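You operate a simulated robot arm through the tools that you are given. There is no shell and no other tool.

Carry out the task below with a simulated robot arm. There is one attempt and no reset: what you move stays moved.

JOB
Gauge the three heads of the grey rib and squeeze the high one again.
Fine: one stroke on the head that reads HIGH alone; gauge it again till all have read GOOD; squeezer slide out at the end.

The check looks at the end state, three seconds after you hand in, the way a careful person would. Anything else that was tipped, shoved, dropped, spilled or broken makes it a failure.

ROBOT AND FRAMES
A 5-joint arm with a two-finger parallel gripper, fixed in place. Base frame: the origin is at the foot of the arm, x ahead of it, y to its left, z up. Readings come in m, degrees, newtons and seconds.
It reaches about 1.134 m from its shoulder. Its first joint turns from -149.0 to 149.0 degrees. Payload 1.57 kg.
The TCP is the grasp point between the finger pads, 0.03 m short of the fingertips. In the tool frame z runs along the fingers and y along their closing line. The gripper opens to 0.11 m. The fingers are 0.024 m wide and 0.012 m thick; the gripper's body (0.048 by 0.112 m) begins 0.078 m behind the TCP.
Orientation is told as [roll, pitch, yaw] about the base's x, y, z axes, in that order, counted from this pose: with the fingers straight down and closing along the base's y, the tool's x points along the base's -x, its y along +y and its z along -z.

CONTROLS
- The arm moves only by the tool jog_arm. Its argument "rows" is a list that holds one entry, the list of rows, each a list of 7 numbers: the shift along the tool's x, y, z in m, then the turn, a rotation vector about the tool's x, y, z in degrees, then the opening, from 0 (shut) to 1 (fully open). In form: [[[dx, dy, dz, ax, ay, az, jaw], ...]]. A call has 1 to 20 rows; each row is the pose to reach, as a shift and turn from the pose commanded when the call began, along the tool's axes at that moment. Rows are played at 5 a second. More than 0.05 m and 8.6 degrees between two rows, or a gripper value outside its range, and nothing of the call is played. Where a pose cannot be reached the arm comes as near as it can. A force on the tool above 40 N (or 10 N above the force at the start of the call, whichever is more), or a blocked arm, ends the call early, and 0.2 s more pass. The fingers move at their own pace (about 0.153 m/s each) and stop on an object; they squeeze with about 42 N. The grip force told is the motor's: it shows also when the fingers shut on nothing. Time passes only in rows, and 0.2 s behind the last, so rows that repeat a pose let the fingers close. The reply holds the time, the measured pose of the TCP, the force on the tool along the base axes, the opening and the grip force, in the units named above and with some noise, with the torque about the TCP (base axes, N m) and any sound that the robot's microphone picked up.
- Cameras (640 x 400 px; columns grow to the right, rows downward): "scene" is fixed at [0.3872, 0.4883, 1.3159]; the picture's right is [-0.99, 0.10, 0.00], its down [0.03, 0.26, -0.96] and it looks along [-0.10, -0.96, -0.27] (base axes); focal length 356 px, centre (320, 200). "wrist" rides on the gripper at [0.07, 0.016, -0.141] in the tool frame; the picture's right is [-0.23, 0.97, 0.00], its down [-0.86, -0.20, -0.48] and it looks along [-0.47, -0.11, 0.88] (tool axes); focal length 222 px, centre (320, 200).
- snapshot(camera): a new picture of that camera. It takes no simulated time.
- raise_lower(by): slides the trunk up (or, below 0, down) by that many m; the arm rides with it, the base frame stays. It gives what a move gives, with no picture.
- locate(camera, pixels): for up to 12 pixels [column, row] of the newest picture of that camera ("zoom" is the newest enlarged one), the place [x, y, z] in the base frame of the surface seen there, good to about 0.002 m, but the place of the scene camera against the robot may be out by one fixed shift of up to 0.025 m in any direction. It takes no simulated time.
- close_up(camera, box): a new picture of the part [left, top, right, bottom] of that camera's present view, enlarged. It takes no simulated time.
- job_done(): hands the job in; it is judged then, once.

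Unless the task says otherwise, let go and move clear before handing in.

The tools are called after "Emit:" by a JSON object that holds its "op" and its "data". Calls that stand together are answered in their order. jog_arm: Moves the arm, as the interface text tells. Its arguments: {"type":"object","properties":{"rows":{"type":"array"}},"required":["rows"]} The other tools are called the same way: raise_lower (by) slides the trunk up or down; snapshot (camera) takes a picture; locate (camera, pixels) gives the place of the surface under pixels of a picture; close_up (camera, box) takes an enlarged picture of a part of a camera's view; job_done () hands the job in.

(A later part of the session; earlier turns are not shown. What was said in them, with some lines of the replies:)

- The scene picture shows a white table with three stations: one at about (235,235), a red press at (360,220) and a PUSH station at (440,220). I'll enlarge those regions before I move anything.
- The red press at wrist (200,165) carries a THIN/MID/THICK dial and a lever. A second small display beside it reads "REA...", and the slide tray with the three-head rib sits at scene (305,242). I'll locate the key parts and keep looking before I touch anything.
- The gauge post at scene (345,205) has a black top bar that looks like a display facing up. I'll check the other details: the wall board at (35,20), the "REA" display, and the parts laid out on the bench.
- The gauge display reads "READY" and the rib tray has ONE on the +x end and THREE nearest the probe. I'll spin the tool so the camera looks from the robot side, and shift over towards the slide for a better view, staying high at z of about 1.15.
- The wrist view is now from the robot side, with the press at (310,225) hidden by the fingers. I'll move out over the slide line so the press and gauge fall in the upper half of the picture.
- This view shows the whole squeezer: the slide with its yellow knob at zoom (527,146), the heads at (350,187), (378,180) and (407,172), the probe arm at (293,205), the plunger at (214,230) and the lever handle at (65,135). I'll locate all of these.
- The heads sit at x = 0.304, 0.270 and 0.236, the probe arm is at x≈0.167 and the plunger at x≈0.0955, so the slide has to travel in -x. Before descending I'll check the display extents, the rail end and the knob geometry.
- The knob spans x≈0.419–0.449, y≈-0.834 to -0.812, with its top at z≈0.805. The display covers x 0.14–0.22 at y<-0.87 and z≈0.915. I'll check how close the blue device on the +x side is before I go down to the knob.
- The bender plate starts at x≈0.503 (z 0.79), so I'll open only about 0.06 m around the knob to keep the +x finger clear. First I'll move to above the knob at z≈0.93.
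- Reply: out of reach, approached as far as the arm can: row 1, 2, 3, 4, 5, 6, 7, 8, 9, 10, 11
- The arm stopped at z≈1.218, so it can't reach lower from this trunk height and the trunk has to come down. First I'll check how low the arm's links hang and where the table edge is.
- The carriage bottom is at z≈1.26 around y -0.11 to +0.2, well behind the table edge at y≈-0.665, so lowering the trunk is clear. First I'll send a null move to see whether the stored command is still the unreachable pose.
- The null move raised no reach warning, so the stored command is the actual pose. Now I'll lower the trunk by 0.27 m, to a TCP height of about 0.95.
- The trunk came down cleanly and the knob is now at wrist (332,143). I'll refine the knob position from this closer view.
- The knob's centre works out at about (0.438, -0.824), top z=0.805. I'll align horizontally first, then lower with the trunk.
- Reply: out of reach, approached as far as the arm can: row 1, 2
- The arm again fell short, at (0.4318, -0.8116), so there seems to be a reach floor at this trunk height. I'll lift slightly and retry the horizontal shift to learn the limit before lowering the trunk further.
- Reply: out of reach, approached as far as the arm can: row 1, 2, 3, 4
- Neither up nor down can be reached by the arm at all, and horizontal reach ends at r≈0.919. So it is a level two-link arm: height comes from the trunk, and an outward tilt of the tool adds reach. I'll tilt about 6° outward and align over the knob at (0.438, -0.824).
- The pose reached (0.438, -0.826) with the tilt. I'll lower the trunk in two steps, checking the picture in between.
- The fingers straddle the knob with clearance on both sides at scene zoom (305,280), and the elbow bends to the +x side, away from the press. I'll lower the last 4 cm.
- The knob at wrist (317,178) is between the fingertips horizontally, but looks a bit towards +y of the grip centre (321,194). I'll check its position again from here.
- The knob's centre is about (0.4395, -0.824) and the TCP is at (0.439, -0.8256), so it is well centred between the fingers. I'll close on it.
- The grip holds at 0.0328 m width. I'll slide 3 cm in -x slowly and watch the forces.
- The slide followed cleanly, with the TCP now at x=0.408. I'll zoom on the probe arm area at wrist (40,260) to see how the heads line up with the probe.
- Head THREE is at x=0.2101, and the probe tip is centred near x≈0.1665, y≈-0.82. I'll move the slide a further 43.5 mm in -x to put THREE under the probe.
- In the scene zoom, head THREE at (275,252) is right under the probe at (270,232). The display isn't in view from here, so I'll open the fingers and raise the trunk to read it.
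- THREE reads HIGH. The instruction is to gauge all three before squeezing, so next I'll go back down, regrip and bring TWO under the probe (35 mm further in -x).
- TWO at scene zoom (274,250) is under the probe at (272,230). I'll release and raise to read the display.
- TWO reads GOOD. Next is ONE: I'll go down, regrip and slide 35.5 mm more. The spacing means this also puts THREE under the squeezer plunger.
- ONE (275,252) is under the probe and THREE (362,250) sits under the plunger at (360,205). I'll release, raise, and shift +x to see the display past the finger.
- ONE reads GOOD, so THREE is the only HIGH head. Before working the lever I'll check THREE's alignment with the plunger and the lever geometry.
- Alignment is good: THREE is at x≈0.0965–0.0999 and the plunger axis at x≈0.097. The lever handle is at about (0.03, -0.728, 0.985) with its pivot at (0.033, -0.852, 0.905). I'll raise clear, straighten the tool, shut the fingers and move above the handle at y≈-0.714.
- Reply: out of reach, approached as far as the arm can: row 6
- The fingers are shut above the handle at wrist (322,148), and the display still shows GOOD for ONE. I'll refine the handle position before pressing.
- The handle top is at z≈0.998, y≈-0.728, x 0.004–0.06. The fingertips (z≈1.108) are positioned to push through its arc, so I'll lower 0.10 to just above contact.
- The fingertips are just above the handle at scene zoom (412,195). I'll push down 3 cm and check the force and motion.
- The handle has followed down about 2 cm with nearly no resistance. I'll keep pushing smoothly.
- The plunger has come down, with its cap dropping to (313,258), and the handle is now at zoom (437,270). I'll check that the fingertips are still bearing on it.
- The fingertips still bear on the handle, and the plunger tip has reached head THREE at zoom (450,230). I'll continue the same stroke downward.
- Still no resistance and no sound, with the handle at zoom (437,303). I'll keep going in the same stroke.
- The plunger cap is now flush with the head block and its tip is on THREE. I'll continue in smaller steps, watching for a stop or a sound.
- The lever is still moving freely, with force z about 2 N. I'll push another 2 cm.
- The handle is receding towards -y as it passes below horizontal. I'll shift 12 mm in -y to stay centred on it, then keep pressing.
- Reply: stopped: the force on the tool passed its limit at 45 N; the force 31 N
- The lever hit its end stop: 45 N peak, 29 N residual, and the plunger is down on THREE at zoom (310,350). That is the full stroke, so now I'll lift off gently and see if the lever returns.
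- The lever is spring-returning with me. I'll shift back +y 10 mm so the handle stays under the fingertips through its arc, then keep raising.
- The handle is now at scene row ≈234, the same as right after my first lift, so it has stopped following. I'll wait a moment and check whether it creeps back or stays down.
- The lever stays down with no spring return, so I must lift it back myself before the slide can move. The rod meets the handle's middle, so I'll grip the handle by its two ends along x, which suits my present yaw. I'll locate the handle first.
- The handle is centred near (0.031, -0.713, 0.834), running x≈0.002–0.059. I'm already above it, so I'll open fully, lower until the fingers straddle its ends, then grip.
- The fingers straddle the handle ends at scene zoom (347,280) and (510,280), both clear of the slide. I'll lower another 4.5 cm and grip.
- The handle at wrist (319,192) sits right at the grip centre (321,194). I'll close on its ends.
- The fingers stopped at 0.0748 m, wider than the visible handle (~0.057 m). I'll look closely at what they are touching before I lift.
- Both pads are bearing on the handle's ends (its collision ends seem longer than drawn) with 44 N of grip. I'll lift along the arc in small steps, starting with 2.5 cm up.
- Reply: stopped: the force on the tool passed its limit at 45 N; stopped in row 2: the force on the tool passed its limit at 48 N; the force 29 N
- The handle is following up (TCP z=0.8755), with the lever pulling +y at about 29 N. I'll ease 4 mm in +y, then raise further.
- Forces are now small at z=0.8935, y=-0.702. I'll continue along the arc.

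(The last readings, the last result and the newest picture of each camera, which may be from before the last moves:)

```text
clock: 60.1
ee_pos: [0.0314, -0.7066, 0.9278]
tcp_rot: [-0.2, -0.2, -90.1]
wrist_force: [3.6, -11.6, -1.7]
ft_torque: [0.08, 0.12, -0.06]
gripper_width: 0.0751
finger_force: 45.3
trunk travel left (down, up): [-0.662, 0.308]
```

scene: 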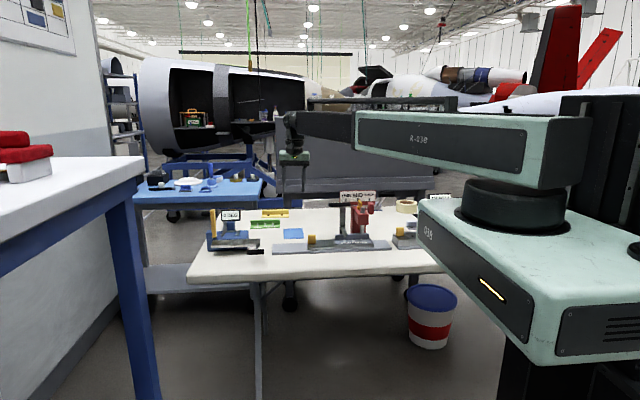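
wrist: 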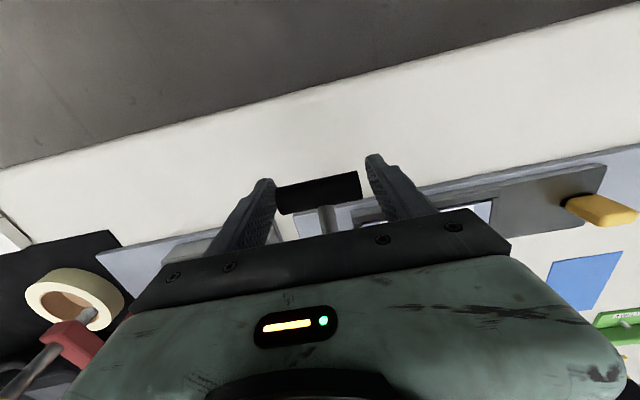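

The lever now wants to move in -y. I'll step -y and up alternately towards its rest position near (y=-0.729, z=0.985).

Emit:
{"op": "jog_arm", "data": {"rows": [[[-0.002, 0, 0, 0, 0, 0, 0.45], [-0.004, 0, 0, 0, 0, 0, 0.45]]]}}

Emit:
{"op": "raise_lower", "data": {"by": 0.015}}

Emit:
{"op": "jog_arm", "data": {"rows": [[[-0.003, 0, 0, 0, 0, 0, 0.45], [-0.005, 0, 0, 0, 0, 0, 0.45]]]}}

Emit:
{"op": "raise_lower", "data": {"by": 0.012}}

Emit:
{"op": "close_up", "data": {"camera": "scene", "box": [340, 160, 436, 220]}}

```text
clock: 60.7
ee_pos: [0.0308, -0.7079, 0.9298]
tcp_rot: [-0.1, 0.1, -90.0]
wrist_force: [6.8, 9.4, -2.4]
ft_torque: [0.64, 0.26, -0.11]
gripper_width: 0.0751
finger_force: 44.8
trunk travel left (down, up): [-0.662, 0.308]
```

```text
clock: 61.3
ee_pos: [0.0312, -0.7111, 0.9429]
tcp_rot: [-0.3, -0.4, -90.0]
wrist_force: [7.2, -9.7, -2.0]
ft_torque: [-0.14, -0.03, 0.03]
gripper_width: 0.0753
finger_force: 45.0
trunk travel left (down, up): [-0.677, 0.293]
```

```text
clock: 61.9
ee_pos: [0.0316, -0.7113, 0.944]
tcp_rot: [-0.2, 0.1, -90.0]
wrist_force: [8.5, 16.1, -1.9]
ft_torque: [0.87, 0.06, 0.03]
gripper_width: 0.0751
finger_force: 45.2
trunk travel left (down, up): [-0.677, 0.293]
```

```text
clock: 62.5
ee_pos: [0.03, -0.7172, 0.9551]
tcp_rot: [-0.1, -0.2, -89.9]
wrist_force: [10.0, -5.8, -2.2]
ft_torque: [-0.06, 0.06, -0.09]
gripper_width: 0.075
finger_force: 44.4
trunk travel left (down, up): [-0.689, 0.281]
```

```text
6.67 times, centred on (388, 190) of scene
```

zoom: 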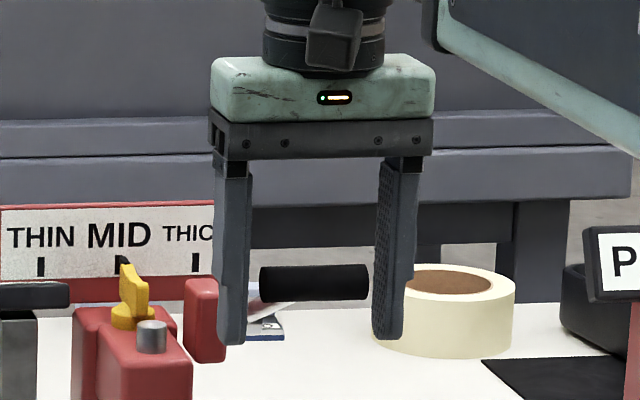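

The plunger cap is rising again at zoom (150,335), and the TCP is at z=0.955. About 2.7 cm remains, so I'll continue the same way.

Emit:
{"op": "jog_arm", "data": {"rows": [[[-0.003, 0, 0, 0, 0, 0, 0.45], [-0.005, 0, 0, 0, 0, 0, 0.45]]]}}

Emit:
{"op": "raise_lower", "data": {"by": 0.012}}

Emit:
{"op": "jog_arm", "data": {"rows": [[[-0.003, 0, 0, 0, 0, 0, 0.45], [-0.006, 0, 0, 0, 0, 0, 0.45]]]}}

Emit:
{"op": "raise_lower", "data": {"by": 0.01}}

Emit:
{"op": "close_up", "data": {"camera": "scene", "box": [340, 160, 436, 220]}}

```text
clock: 63.1
ee_pos: [0.0315, -0.7167, 0.9571]
tcp_rot: [-0.2, 0.1, -90.1]
wrist_force: [9.1, 18.6, 0.6]
ft_torque: [1.02, -0.14, 0.06]
gripper_width: 0.0752
finger_force: 44.7
trunk travel left (down, up): [-0.689, 0.281]
```

```text
clock: 63.7
ee_pos: [0.0303, -0.7214, 0.9665]
tcp_rot: [-0.2, -0.2, -90.0]
wrist_force: [8.8, -11.2, -3.0]
ft_torque: [-0.22, 0.17, -0.07]
gripper_width: 0.0753
finger_force: 44.6
trunk travel left (down, up): [-0.701, 0.269]
```

```text
clock: 64.3
ee_pos: [0.0307, -0.7229, 0.9686]
tcp_rot: [-0.1, 0.2, -90.1]
wrist_force: [9.7, 16.8, 0.2]
ft_torque: [1.22, 0.29, -0.09]
gripper_width: 0.075
finger_force: 44.7
trunk travel left (down, up): [-0.701, 0.269]
```

```text
clock: 64.9
ee_pos: [0.0316, -0.7276, 0.9775]
tcp_rot: [-0.2, -0.3, -90.0]
wrist_force: [9.1, -8.1, -4.0]
ft_torque: [-0.04, 0.05, -0.02]
gripper_width: 0.0753
finger_force: 45.1
trunk travel left (down, up): [-0.711, 0.259]
```

```text
6.67 times, centred on (388, 190) of scene
```

zoom: 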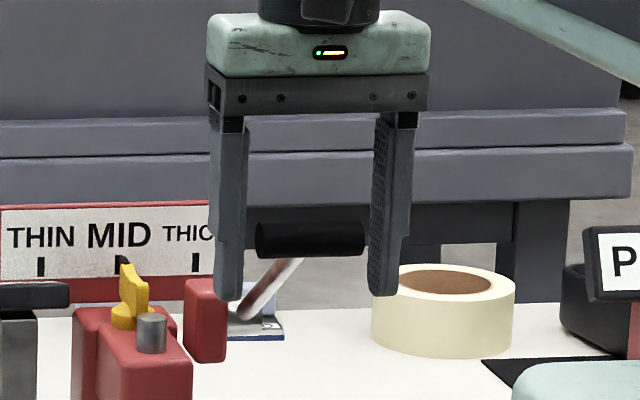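

The handle is at scene row ≈196 against 194.2 originally, so about 7 mm is left. One more step should bring it to rest.

Emit:
{"op": "jog_arm", "data": {"rows": [[[-0.003, 0, 0, 0, 0, 0, 0.45], [-0.005, 0, 0, 0, 0, 0, 0.45]]]}}

Emit:
{"op": "raise_lower", "data": {"by": 0.01}}

Emit:
{"op": "close_up", "data": {"camera": "scene", "box": [340, 160, 436, 220]}}

```text
clock: 65.5
ee_pos: [0.0309, -0.7283, 0.977]
tcp_rot: [-0.1, 0.1, -90.0]
wrist_force: [7.1, 11.1, -2.7]
ft_torque: [1.11, -0.2, 0.16]
gripper_width: 0.0751
finger_force: 44.9
trunk travel left (down, up): [-0.711, 0.259]
```

```text
clock: 65.9
ee_pos: [0.0316, -0.731, 0.9824]
tcp_rot: [-0.2, 0.1, -90.1]
wrist_force: [0.7, 2.6, -26.2]
ft_torque: [0.11, 0.47, -0.09]
gripper_width: 0.0751
finger_force: 45.2
trunk travel left (down, up): [-0.717, 0.253]
stopped: the force on the tool passed its limit at 49 N (the readings are from after the stop); the commanded pose is now the measured one
```

```text
6.67 times, centred on (388, 190) of scene
```

zoom: 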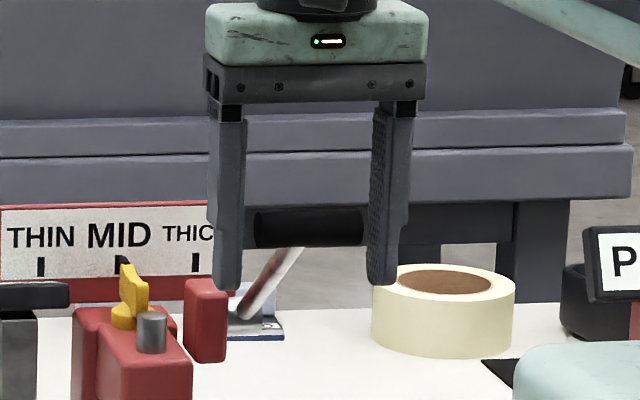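

The lever reached its upper stop, with the handle back at scene row ≈194 as at the start. I'll open the fingers and check that it stays up.

Emit:
{"op": "jog_arm", "data": {"rows": [[[0, 0, 0, 0, 0, 0, 0.75], [0, 0, 0, 0, 0, 0, 1], [0, 0, 0, 0, 0, 0, 1], [0, 0, 0, 0, 0, 0, 1]]]}}

Emit:
{"op": "close_up", "data": {"camera": "scene", "box": [340, 160, 436, 220]}}

```text
clock: 66.9
ee_pos: [0.0305, -0.7297, 0.984]
tcp_rot: [-0.1, 0.0, -90.1]
wrist_force: [0.4, -0.3, 1.0]
ft_torque: [0.01, 0.01, -0.01]
gripper_width: 0.1102
finger_force: 0.1
trunk travel left (down, up): [-0.717, 0.253]
```

```text
6.67 times, centred on (388, 190) of scene
```

zoom: 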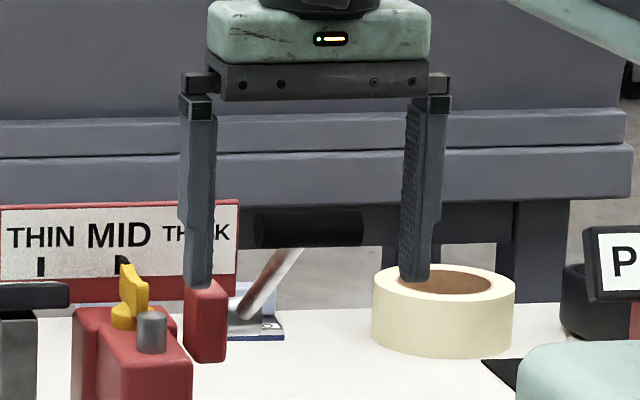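

The lever stays up on its own, with the handle still at zoom (310,228). I'll raise well clear and look at the station from above.

Emit:
{"op": "raise_lower", "data": {"by": 0.155}}

Emit:
{"op": "snapshot", "data": {"camera": "wrist"}}

Emit:
{"op": "close_up", "data": {"camera": "wrist", "box": [280, 100, 480, 225]}}

```text
clock: 68.7
ee_pos: [0.0301, -0.7302, 1.1383]
tcp_rot: [-0.2, 0.0, -90.1]
wrist_force: [0.1, -0.7, -0.3]
ft_torque: [0.0, 0.02, -0.01]
gripper_width: 0.1097
finger_force: 0.0
trunk travel left (down, up): [-0.872, 0.098]
```

```text
taken
```

wrist: 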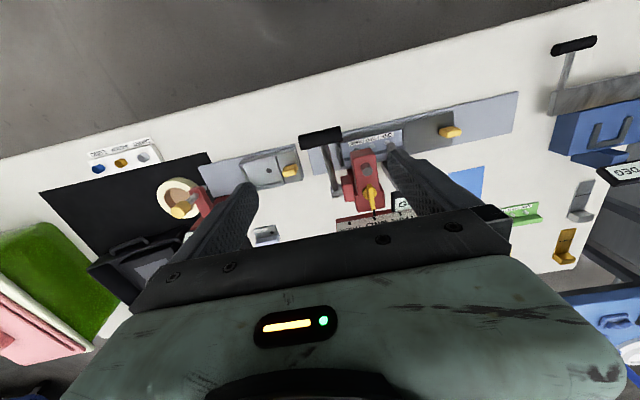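

```text
3.20 times, centred on (380, 162) of wrist
```

zoom: 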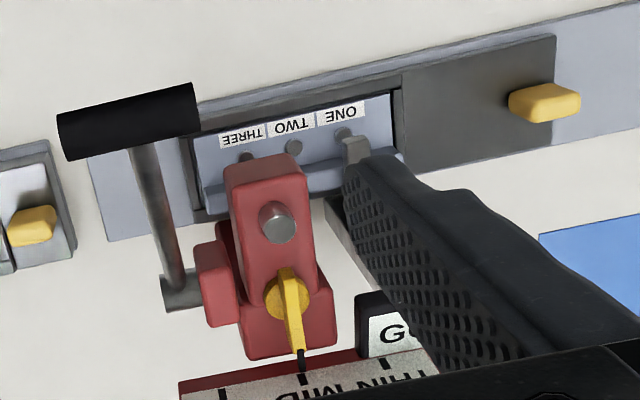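

The lever is up and the slide is undisturbed, with the knob at wrist (450,131). Next I'll move over the knob at (0.295, -0.824) with the fingers part-open.

Emit:
{"op": "jog_arm", "data": {"rows": [[[-0.013, 0.038, 0, 0, 0, 0, 0.8], [-0.027, 0.076, 0, 0, 0, 0, 0.55], [-0.04, 0.114, 0, 0, 0, 0, 0.55], [-0.054, 0.152, 0, 0, 0, 0, 0.55], [-0.067, 0.19, 0, 0, 0, 0, 0.55], [-0.081, 0.228, 0, 0, 0, 0, 0.55], [-0.095, 0.265, 0, 0, 0, 0, 0.55], [-0.095, 0.265, 0, 0, 0, 0, 0.55]]]}}

Emit:
{"op": "raise_lower", "data": {"by": -0.2}}

Emit:
{"op": "snapshot", "data": {"camera": "wrist"}}

Emit:
{"op": "close_up", "data": {"camera": "scene", "box": [260, 170, 420, 270]}}

```text
clock: 70.5
ee_pos: [0.2953, -0.8216, 1.1382]
tcp_rot: [-0.2, 0.0, -90.1]
wrist_force: [0.6, 0.3, -0.8]
ft_torque: [0.03, 0.01, 0.01]
gripper_width: 0.0606
finger_force: 0.1
trunk travel left (down, up): [-0.872, 0.098]
```

```text
clock: 72.7
ee_pos: [0.2939, -0.8242, 0.9394]
tcp_rot: [-0.1, -0.1, -90.0]
wrist_force: [-0.1, 0.0, -0.2]
ft_torque: [0.04, -0.01, -0.03]
gripper_width: 0.0606
finger_force: 0.0
trunk travel left (down, up): [-0.672, 0.298]
```

```text
taken
```

wrist: 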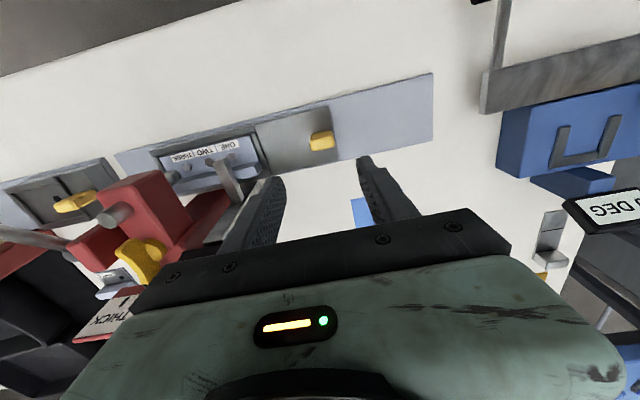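

```text
4.00 times, centred on (340, 220) of scene
```

zoom: 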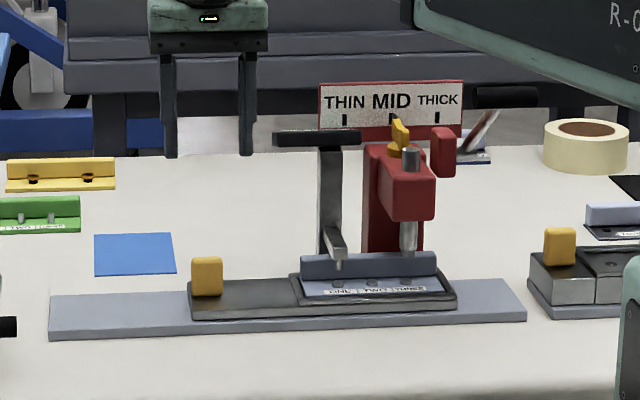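

The plunger is up and clear of the rib. I'll confirm the knob's position before going down.

Emit:
{"op": "locate", "data": {"camera": "wrist", "pixels": [[310, 143], [322, 140], [333, 138], [322, 147], [322, 134], [187, 171], [208, 166], [232, 160]]}}

Emit:
{"op": "close_up", "data": {"camera": "wrist", "box": [150, 110, 350, 235]}}

```text
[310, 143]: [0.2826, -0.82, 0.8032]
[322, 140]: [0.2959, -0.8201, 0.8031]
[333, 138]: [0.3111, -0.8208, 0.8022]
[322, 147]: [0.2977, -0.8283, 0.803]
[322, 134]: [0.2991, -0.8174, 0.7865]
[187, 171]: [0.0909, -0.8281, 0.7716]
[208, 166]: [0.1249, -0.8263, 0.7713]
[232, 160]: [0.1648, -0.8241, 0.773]
```

```text
3.20 times, centred on (250, 172) of wrist
```

zoom: 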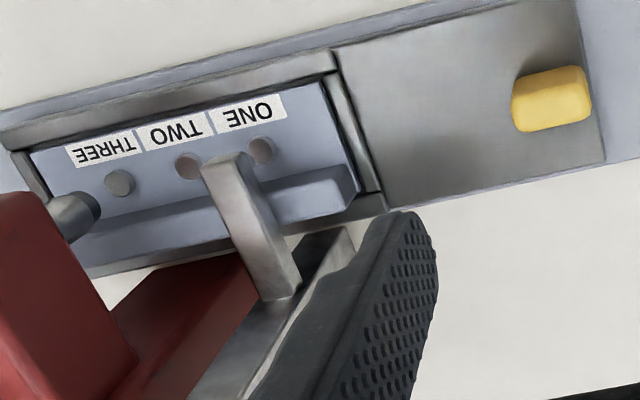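

The knob's centre is (0.2965, -0.823), which matches the gripper's position. I'll lower and grip it.

Emit:
{"op": "raise_lower", "data": {"by": -0.13}}

Emit:
{"op": "jog_arm", "data": {"rows": [[[0, 0.001, 0, 0, 0, 0, 0.4], [0, 0.001, 0, 0, 0, 0, 0.2], [0, 0.001, 0, 0, 0, 0, 0.2], [0, 0.001, 0, 0, 0, 0, 0.2]]]}}

```text
clock: 74.2
ee_pos: [0.2953, -0.8225, 0.8085]
tcp_rot: [-0.2, 0.0, -90.1]
wrist_force: [0.4, 0.0, 0.5]
ft_torque: [0.05, 0.02, -0.01]
gripper_width: 0.0604
finger_force: 0.1
trunk travel left (down, up): [-0.542, 0.428]
```

```text
clock: 75.2
ee_pos: [0.2963, -0.823, 0.8091]
tcp_rot: [-0.2, 0.0, -90.2]
wrist_force: [2.2, -0.9, 2.5]
ft_torque: [0.13, -0.42, 0.09]
gripper_width: 0.0318
finger_force: 40.7
trunk travel left (down, up): [-0.542, 0.428]
```

The knob is gripped (0.0318 m). I'll slide back +x 70 mm to put THREE under the probe again.

Emit:
{"op": "jog_arm", "data": {"rows": [[[0, 0.007, 0, 0, 0, 0, 0.2], [0, 0.014, 0, 0, 0, 0, 0.2], [0, 0.021, 0, 0, 0, 0, 0.2], [0, 0.028, 0, 0, 0, 0, 0.2], [0, 0.035, 0, 0, 0, 0, 0.2], [0, 0.042, 0, 0, 0, 0, 0.2], [0, 0.049, 0, 0, 0, 0, 0.2], [0, 0.056, 0, 0, 0, 0, 0.2], [0, 0.063, 0, 0, 0, 0, 0.2], [0, 0.07, 0, 0, 0, 0, 0.2], [0, 0.07, 0, 0, 0, 0, 0.2], [0, 0.07, 0, 0, 0, 0, 0.2]]]}}

Emit:
{"op": "close_up", "data": {"camera": "scene", "box": [290, 190, 418, 270]}}

Emit:
{"op": "snapshot", "data": {"camera": "wrist"}}

```text
clock: 77.8
ee_pos: [0.3673, -0.8228, 0.8087]
tcp_rot: [-0.2, 0.0, -90.0]
wrist_force: [0.4, 8.1, -4.2]
ft_torque: [-0.02, -0.51, -0.01]
gripper_width: 0.0319
finger_force: 40.9
trunk travel left (down, up): [-0.542, 0.428]
```

```text
5.00 times, centred on (354, 230) of scene
```

zoom: 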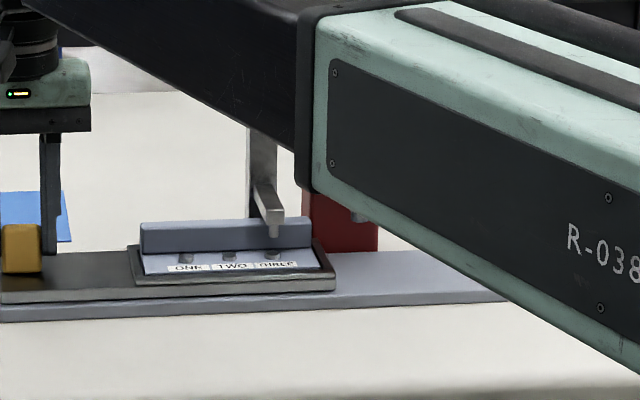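

```text
taken
```

wrist: 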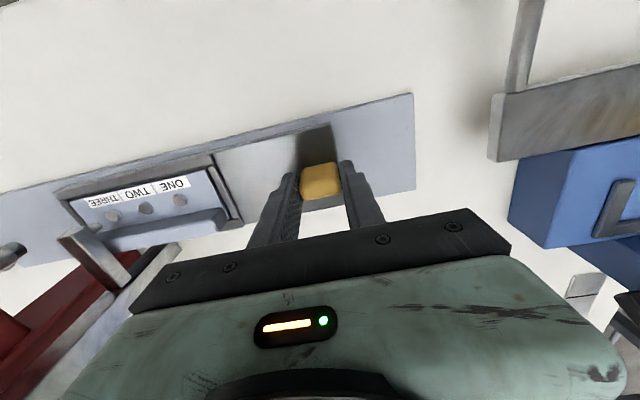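

THREE is again under the probe (scene zoom 273,250). I'll release and raise to read the display.

Emit:
{"op": "jog_arm", "data": {"rows": [[[0, 0, 0, 0, 0, 0, 0.4], [0, 0, 0, 0, 0, 0, 0.55], [0, 0, 0, 0, 0, 0, 0.55]]]}}

Emit:
{"op": "raise_lower", "data": {"by": 0.2}}

Emit:
{"op": "snapshot", "data": {"camera": "wrist"}}

Emit:
{"op": "close_up", "data": {"camera": "wrist", "box": [80, 140, 280, 265]}}

```text
clock: 78.7
ee_pos: [0.3672, -0.8245, 0.8076]
tcp_rot: [-0.2, 0.0, -90.1]
wrist_force: [0.9, -0.1, -0.4]
ft_torque: [-0.01, 0.04, -0.02]
gripper_width: 0.0604
finger_force: 0.2
trunk travel left (down, up): [-0.542, 0.428]
```

```text
clock: 80.8
ee_pos: [0.3652, -0.8238, 1.0098]
tcp_rot: [-0.2, 0.1, -90.2]
wrist_force: [0.4, 0.6, -0.3]
ft_torque: [0.03, -0.01, 0.0]
gripper_width: 0.0605
finger_force: 0.0
trunk travel left (down, up): [-0.742, 0.228]
```

```text
taken
```

wrist: 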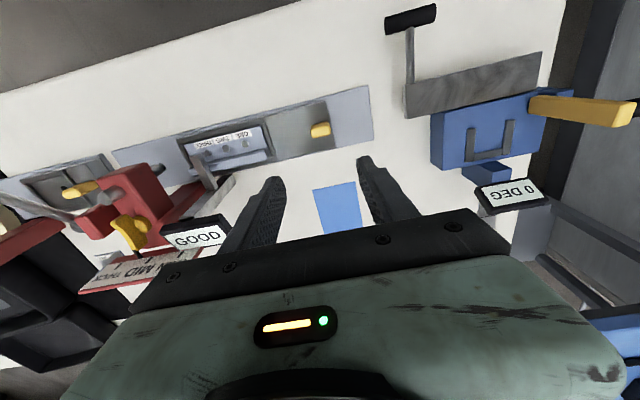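

```text
3.20 times, centred on (180, 202) of wrist
```

zoom: 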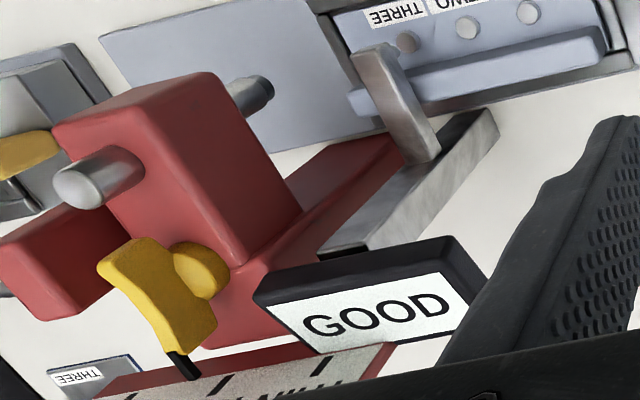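

THREE now reads GOOD, so ONE, TWO and THREE have all read GOOD. To slide fully out to x≈0.439 I need the outward tilt again for reach, so I'll tilt 7° up here, then go down on the knob.

Emit:
{"op": "jog_arm", "data": {"rows": [[[0, 0.0005, -0.0006, -1.42, -3.2, 0, 0.55], [0, 0.001, -0.0016, -2.84, -6.4, 0, 0.55], [0, 0.001, -0.0016, -2.84, -6.4, 0, 0.55], [0, 0.001, -0.0016, -2.84, -6.4, 0, 0.55]]]}}

Emit:
{"op": "raise_lower", "data": {"by": -0.15}}

Emit:
{"op": "snapshot", "data": {"camera": "wrist"}}

```text
clock: 81.8
ee_pos: [0.3669, -0.8233, 1.0107]
tcp_rot: [2.7, -6.4, -90.2]
wrist_force: [-0.4, 0.4, -0.1]
ft_torque: [0.03, -0.01, 0.03]
gripper_width: 0.0605
finger_force: 0.0
trunk travel left (down, up): [-0.742, 0.228]
```

```text
clock: 83.6
ee_pos: [0.3676, -0.8231, 0.8606]
tcp_rot: [2.7, -6.4, -90.2]
wrist_force: [0.3, -0.7, 0.2]
ft_torque: [0.02, -0.02, 0.03]
gripper_width: 0.0606
finger_force: 0.0
trunk travel left (down, up): [-0.592, 0.378]
```

```text
taken
```

wrist: 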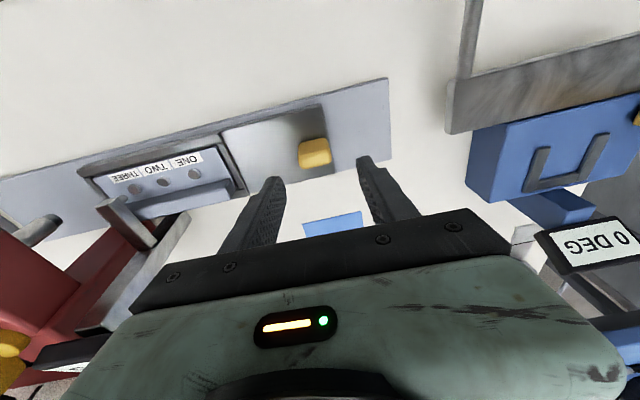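

The tilt held and the knob at wrist (315,152) is centred between the fingers. I'll go down the last 5 cm and grip.

Emit:
{"op": "raise_lower", "data": {"by": -0.051}}

Emit:
{"op": "jog_arm", "data": {"rows": [[[0, 0, 0, 0, 0, 0, 0.4], [0, 0, 0, 0, 0, 0, 0.2], [0, 0, 0, 0, 0, 0, 0.2], [0, 0, 0, 0, 0, 0, 0.2]]]}}

Emit:
{"op": "snapshot", "data": {"camera": "wrist"}}

```text
clock: 84.5
ee_pos: [0.3681, -0.8236, 0.8097]
tcp_rot: [2.7, -6.4, -90.3]
wrist_force: [-0.3, -0.6, 0.9]
ft_torque: [0.03, -0.01, 0.0]
gripper_width: 0.0605
finger_force: 0.0
trunk travel left (down, up): [-0.541, 0.429]
```

```text
clock: 85.5
ee_pos: [0.3666, -0.8236, 0.8084]
tcp_rot: [2.5, -6.3, -90.2]
wrist_force: [-2.9, 1.1, 0.0]
ft_torque: [0.08, 1.24, 0.03]
gripper_width: 0.0328
finger_force: 41.3
trunk travel left (down, up): [-0.541, 0.429]
```

```text
taken
```

wrist: 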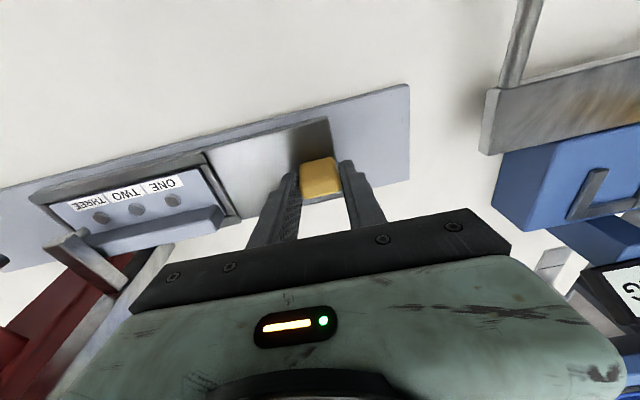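

The knob is gripped at 0.0328 m. I'll slide out +x 72 mm to the original parked position near x≈0.439.

Emit:
{"op": "jog_arm", "data": {"rows": [[[0, 0.007, 0.0003, -0.04, 0.02, 0, 0.2], [0, 0.014, 0.0007, -0.09, 0.04, 0, 0.2], [0, 0.021, 0.001, -0.13, 0.06, 0, 0.2], [0, 0.028, 0.0014, -0.17, 0.09, 0, 0.2], [0, 0.035, 0.0017, -0.22, 0.11, 0, 0.2], [0, 0.042, 0.0021, -0.26, 0.13, 0, 0.2], [0, 0.049, 0.0024, -0.3, 0.15, 0, 0.2], [0, 0.056, 0.0028, -0.35, 0.17, 0, 0.2], [0, 0.063, 0.0031, -0.4, 0.2, 0, 0.2], [0, 0.069, 0.0034, -0.43, 0.21, 0, 0.2], [0, 0.072, 0.0036, -0.45, 0.22, 0, 0.2], [0, 0.072, 0.0036, -0.45, 0.22, 0, 0.2]]]}}

Emit:
{"op": "close_up", "data": {"camera": "scene", "box": [220, 190, 380, 290]}}

Emit:
{"op": "snapshot", "data": {"camera": "wrist"}}

```text
clock: 88.1
ee_pos: [0.4381, -0.8244, 0.8102]
tcp_rot: [3.1, -6.2, -90.2]
wrist_force: [-4.2, 3.4, -1.7]
ft_torque: [0.23, 1.31, 0.01]
gripper_width: 0.0328
finger_force: 41.0
trunk travel left (down, up): [-0.541, 0.429]
```

```text
4.00 times, centred on (300, 240) of scene
```

zoom: 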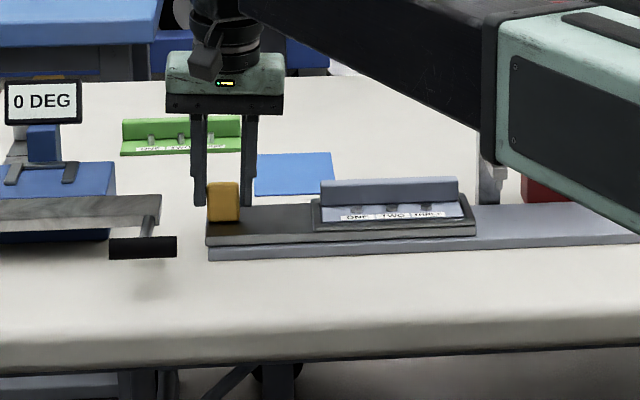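

```text
taken
```

wrist: 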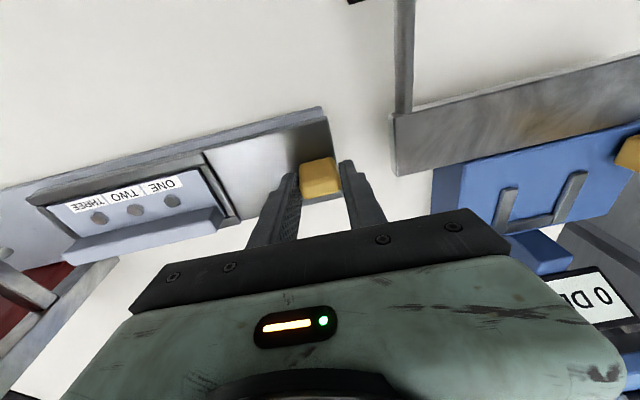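

The slide end is flush with the rail end again at zoom (207,240), with the TCP at x=0.438 as when first gripped. I'll release, raise, and take a final look at the display and surroundings.

Emit:
{"op": "jog_arm", "data": {"rows": [[[0, 0, 0, 0, 0, 0, 0.4], [0, 0, 0, 0, 0, 0, 0.55], [0, 0, 0, 0, 0, 0, 0.55]]]}}

Emit:
{"op": "raise_lower", "data": {"by": 0.25}}

Emit:
{"op": "snapshot", "data": {"camera": "wrist"}}

Emit:
{"op": "close_up", "data": {"camera": "wrist", "box": [40, 110, 360, 310]}}

Emit:
{"op": "snapshot", "data": {"camera": "scene"}}

```text
clock: 88.9
ee_pos: [0.4386, -0.8228, 0.8088]
tcp_rot: [3.0, -6.2, -90.2]
wrist_force: [0.5, -1.0, -0.4]
ft_torque: [-0.01, -0.03, 0.0]
gripper_width: 0.0606
finger_force: 0.0
trunk travel left (down, up): [-0.541, 0.429]
```

```text
clock: 91.5
ee_pos: [0.4387, -0.8245, 1.0597]
tcp_rot: [3.2, -6.2, -90.2]
wrist_force: [0.3, -0.5, 0.0]
ft_torque: [0.03, 0.0, 0.0]
gripper_width: 0.0604
finger_force: 0.1
trunk travel left (down, up): [-0.791, 0.179]
```

```text
taken
```

wrist: 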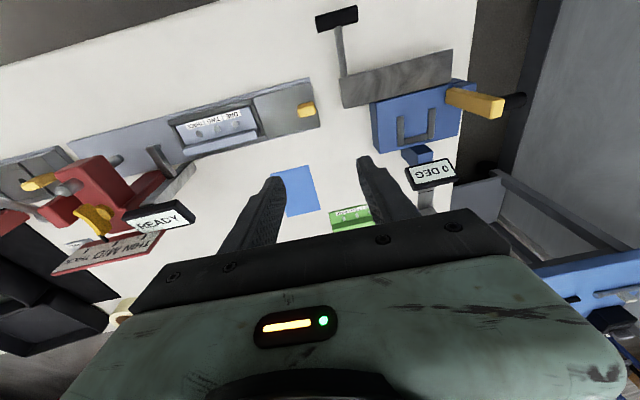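

```text
2.00 times, centred on (200, 210) of wrist
```

zoom: 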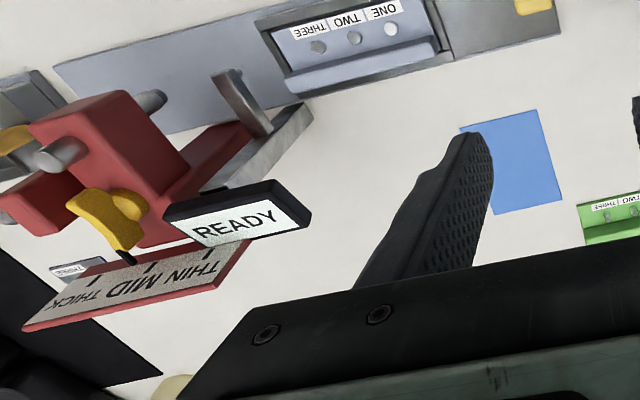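

```text
taken
```

scene: 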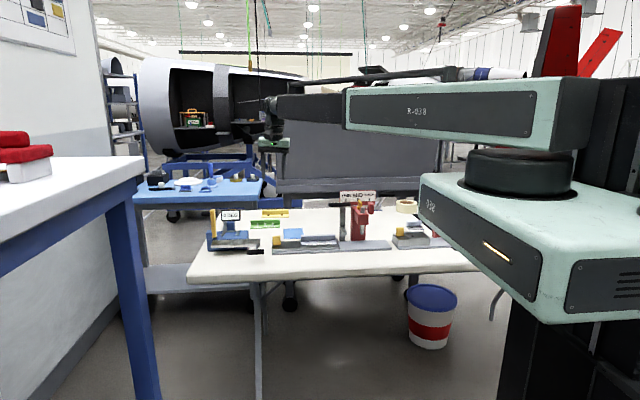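

The display went back to READY with no head under the probe, so each earlier reading, including THREE's GOOD, was live. I'll do a last check that the lever is up and nothing else has moved.

Emit:
{"op": "close_up", "data": {"camera": "scene", "box": [320, 180, 480, 280]}}

Emit:
{"op": "close_up", "data": {"camera": "scene", "box": [190, 180, 350, 280]}}

```text
4.00 times, centred on (400, 230) of scene
```

zoom: 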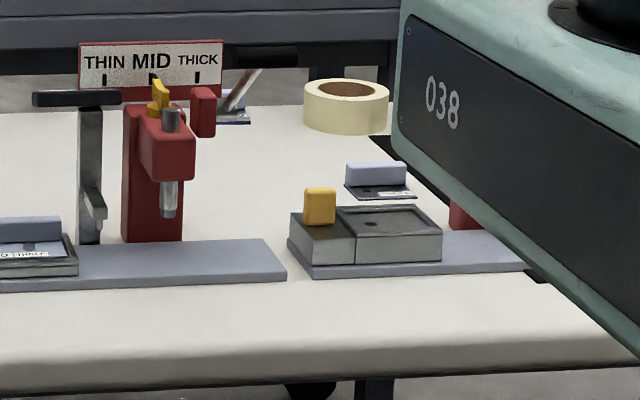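

```text
4.00 times, centred on (270, 230) of scene
```

zoom: 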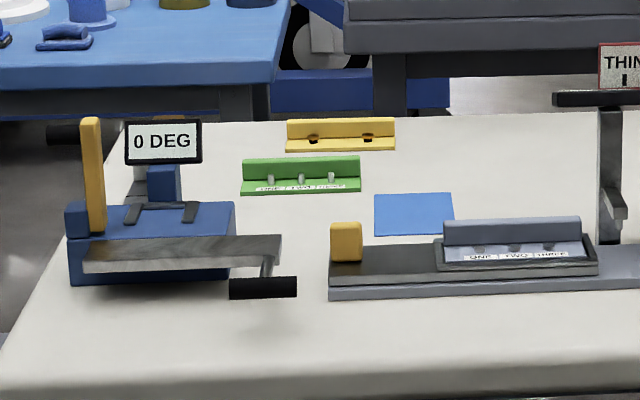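

Everything matches the starting view: the slide is out, the lever and plunger are up, the dial is still on MID, and the other parts haven't moved. The gripper is open and well clear, so I'm handing in.

Emit:
{"op": "job_done", "data": {}}

```text
The job is handed in.
```

All three heads of the grey rib have now read GOOD, and I've handed the job in; the check's result hasn't come back.

| Head | First reading | After squeeze |
|---|---|---|
| ONE | GOOD | not squeezed |
| TWO | GOOD | not squeezed |
| THREE | HIGH | GOOD |

- **Squeeze:** THREE got one lever stroke, pressed down to the end stop. The lever did not spring back, so I lifted it to its top stop by hand. I left the dial on MID.
- **Readings:** the display went back to READY with the slide out, so THREE's GOOD was not left over from another head.
- **End state:** the squeezer slide is out where it started, and the gripper is open and clear. Nothing else appeared moved in the last pictures, though the arm hid part of the PUSH station and everything to its right on the bench.
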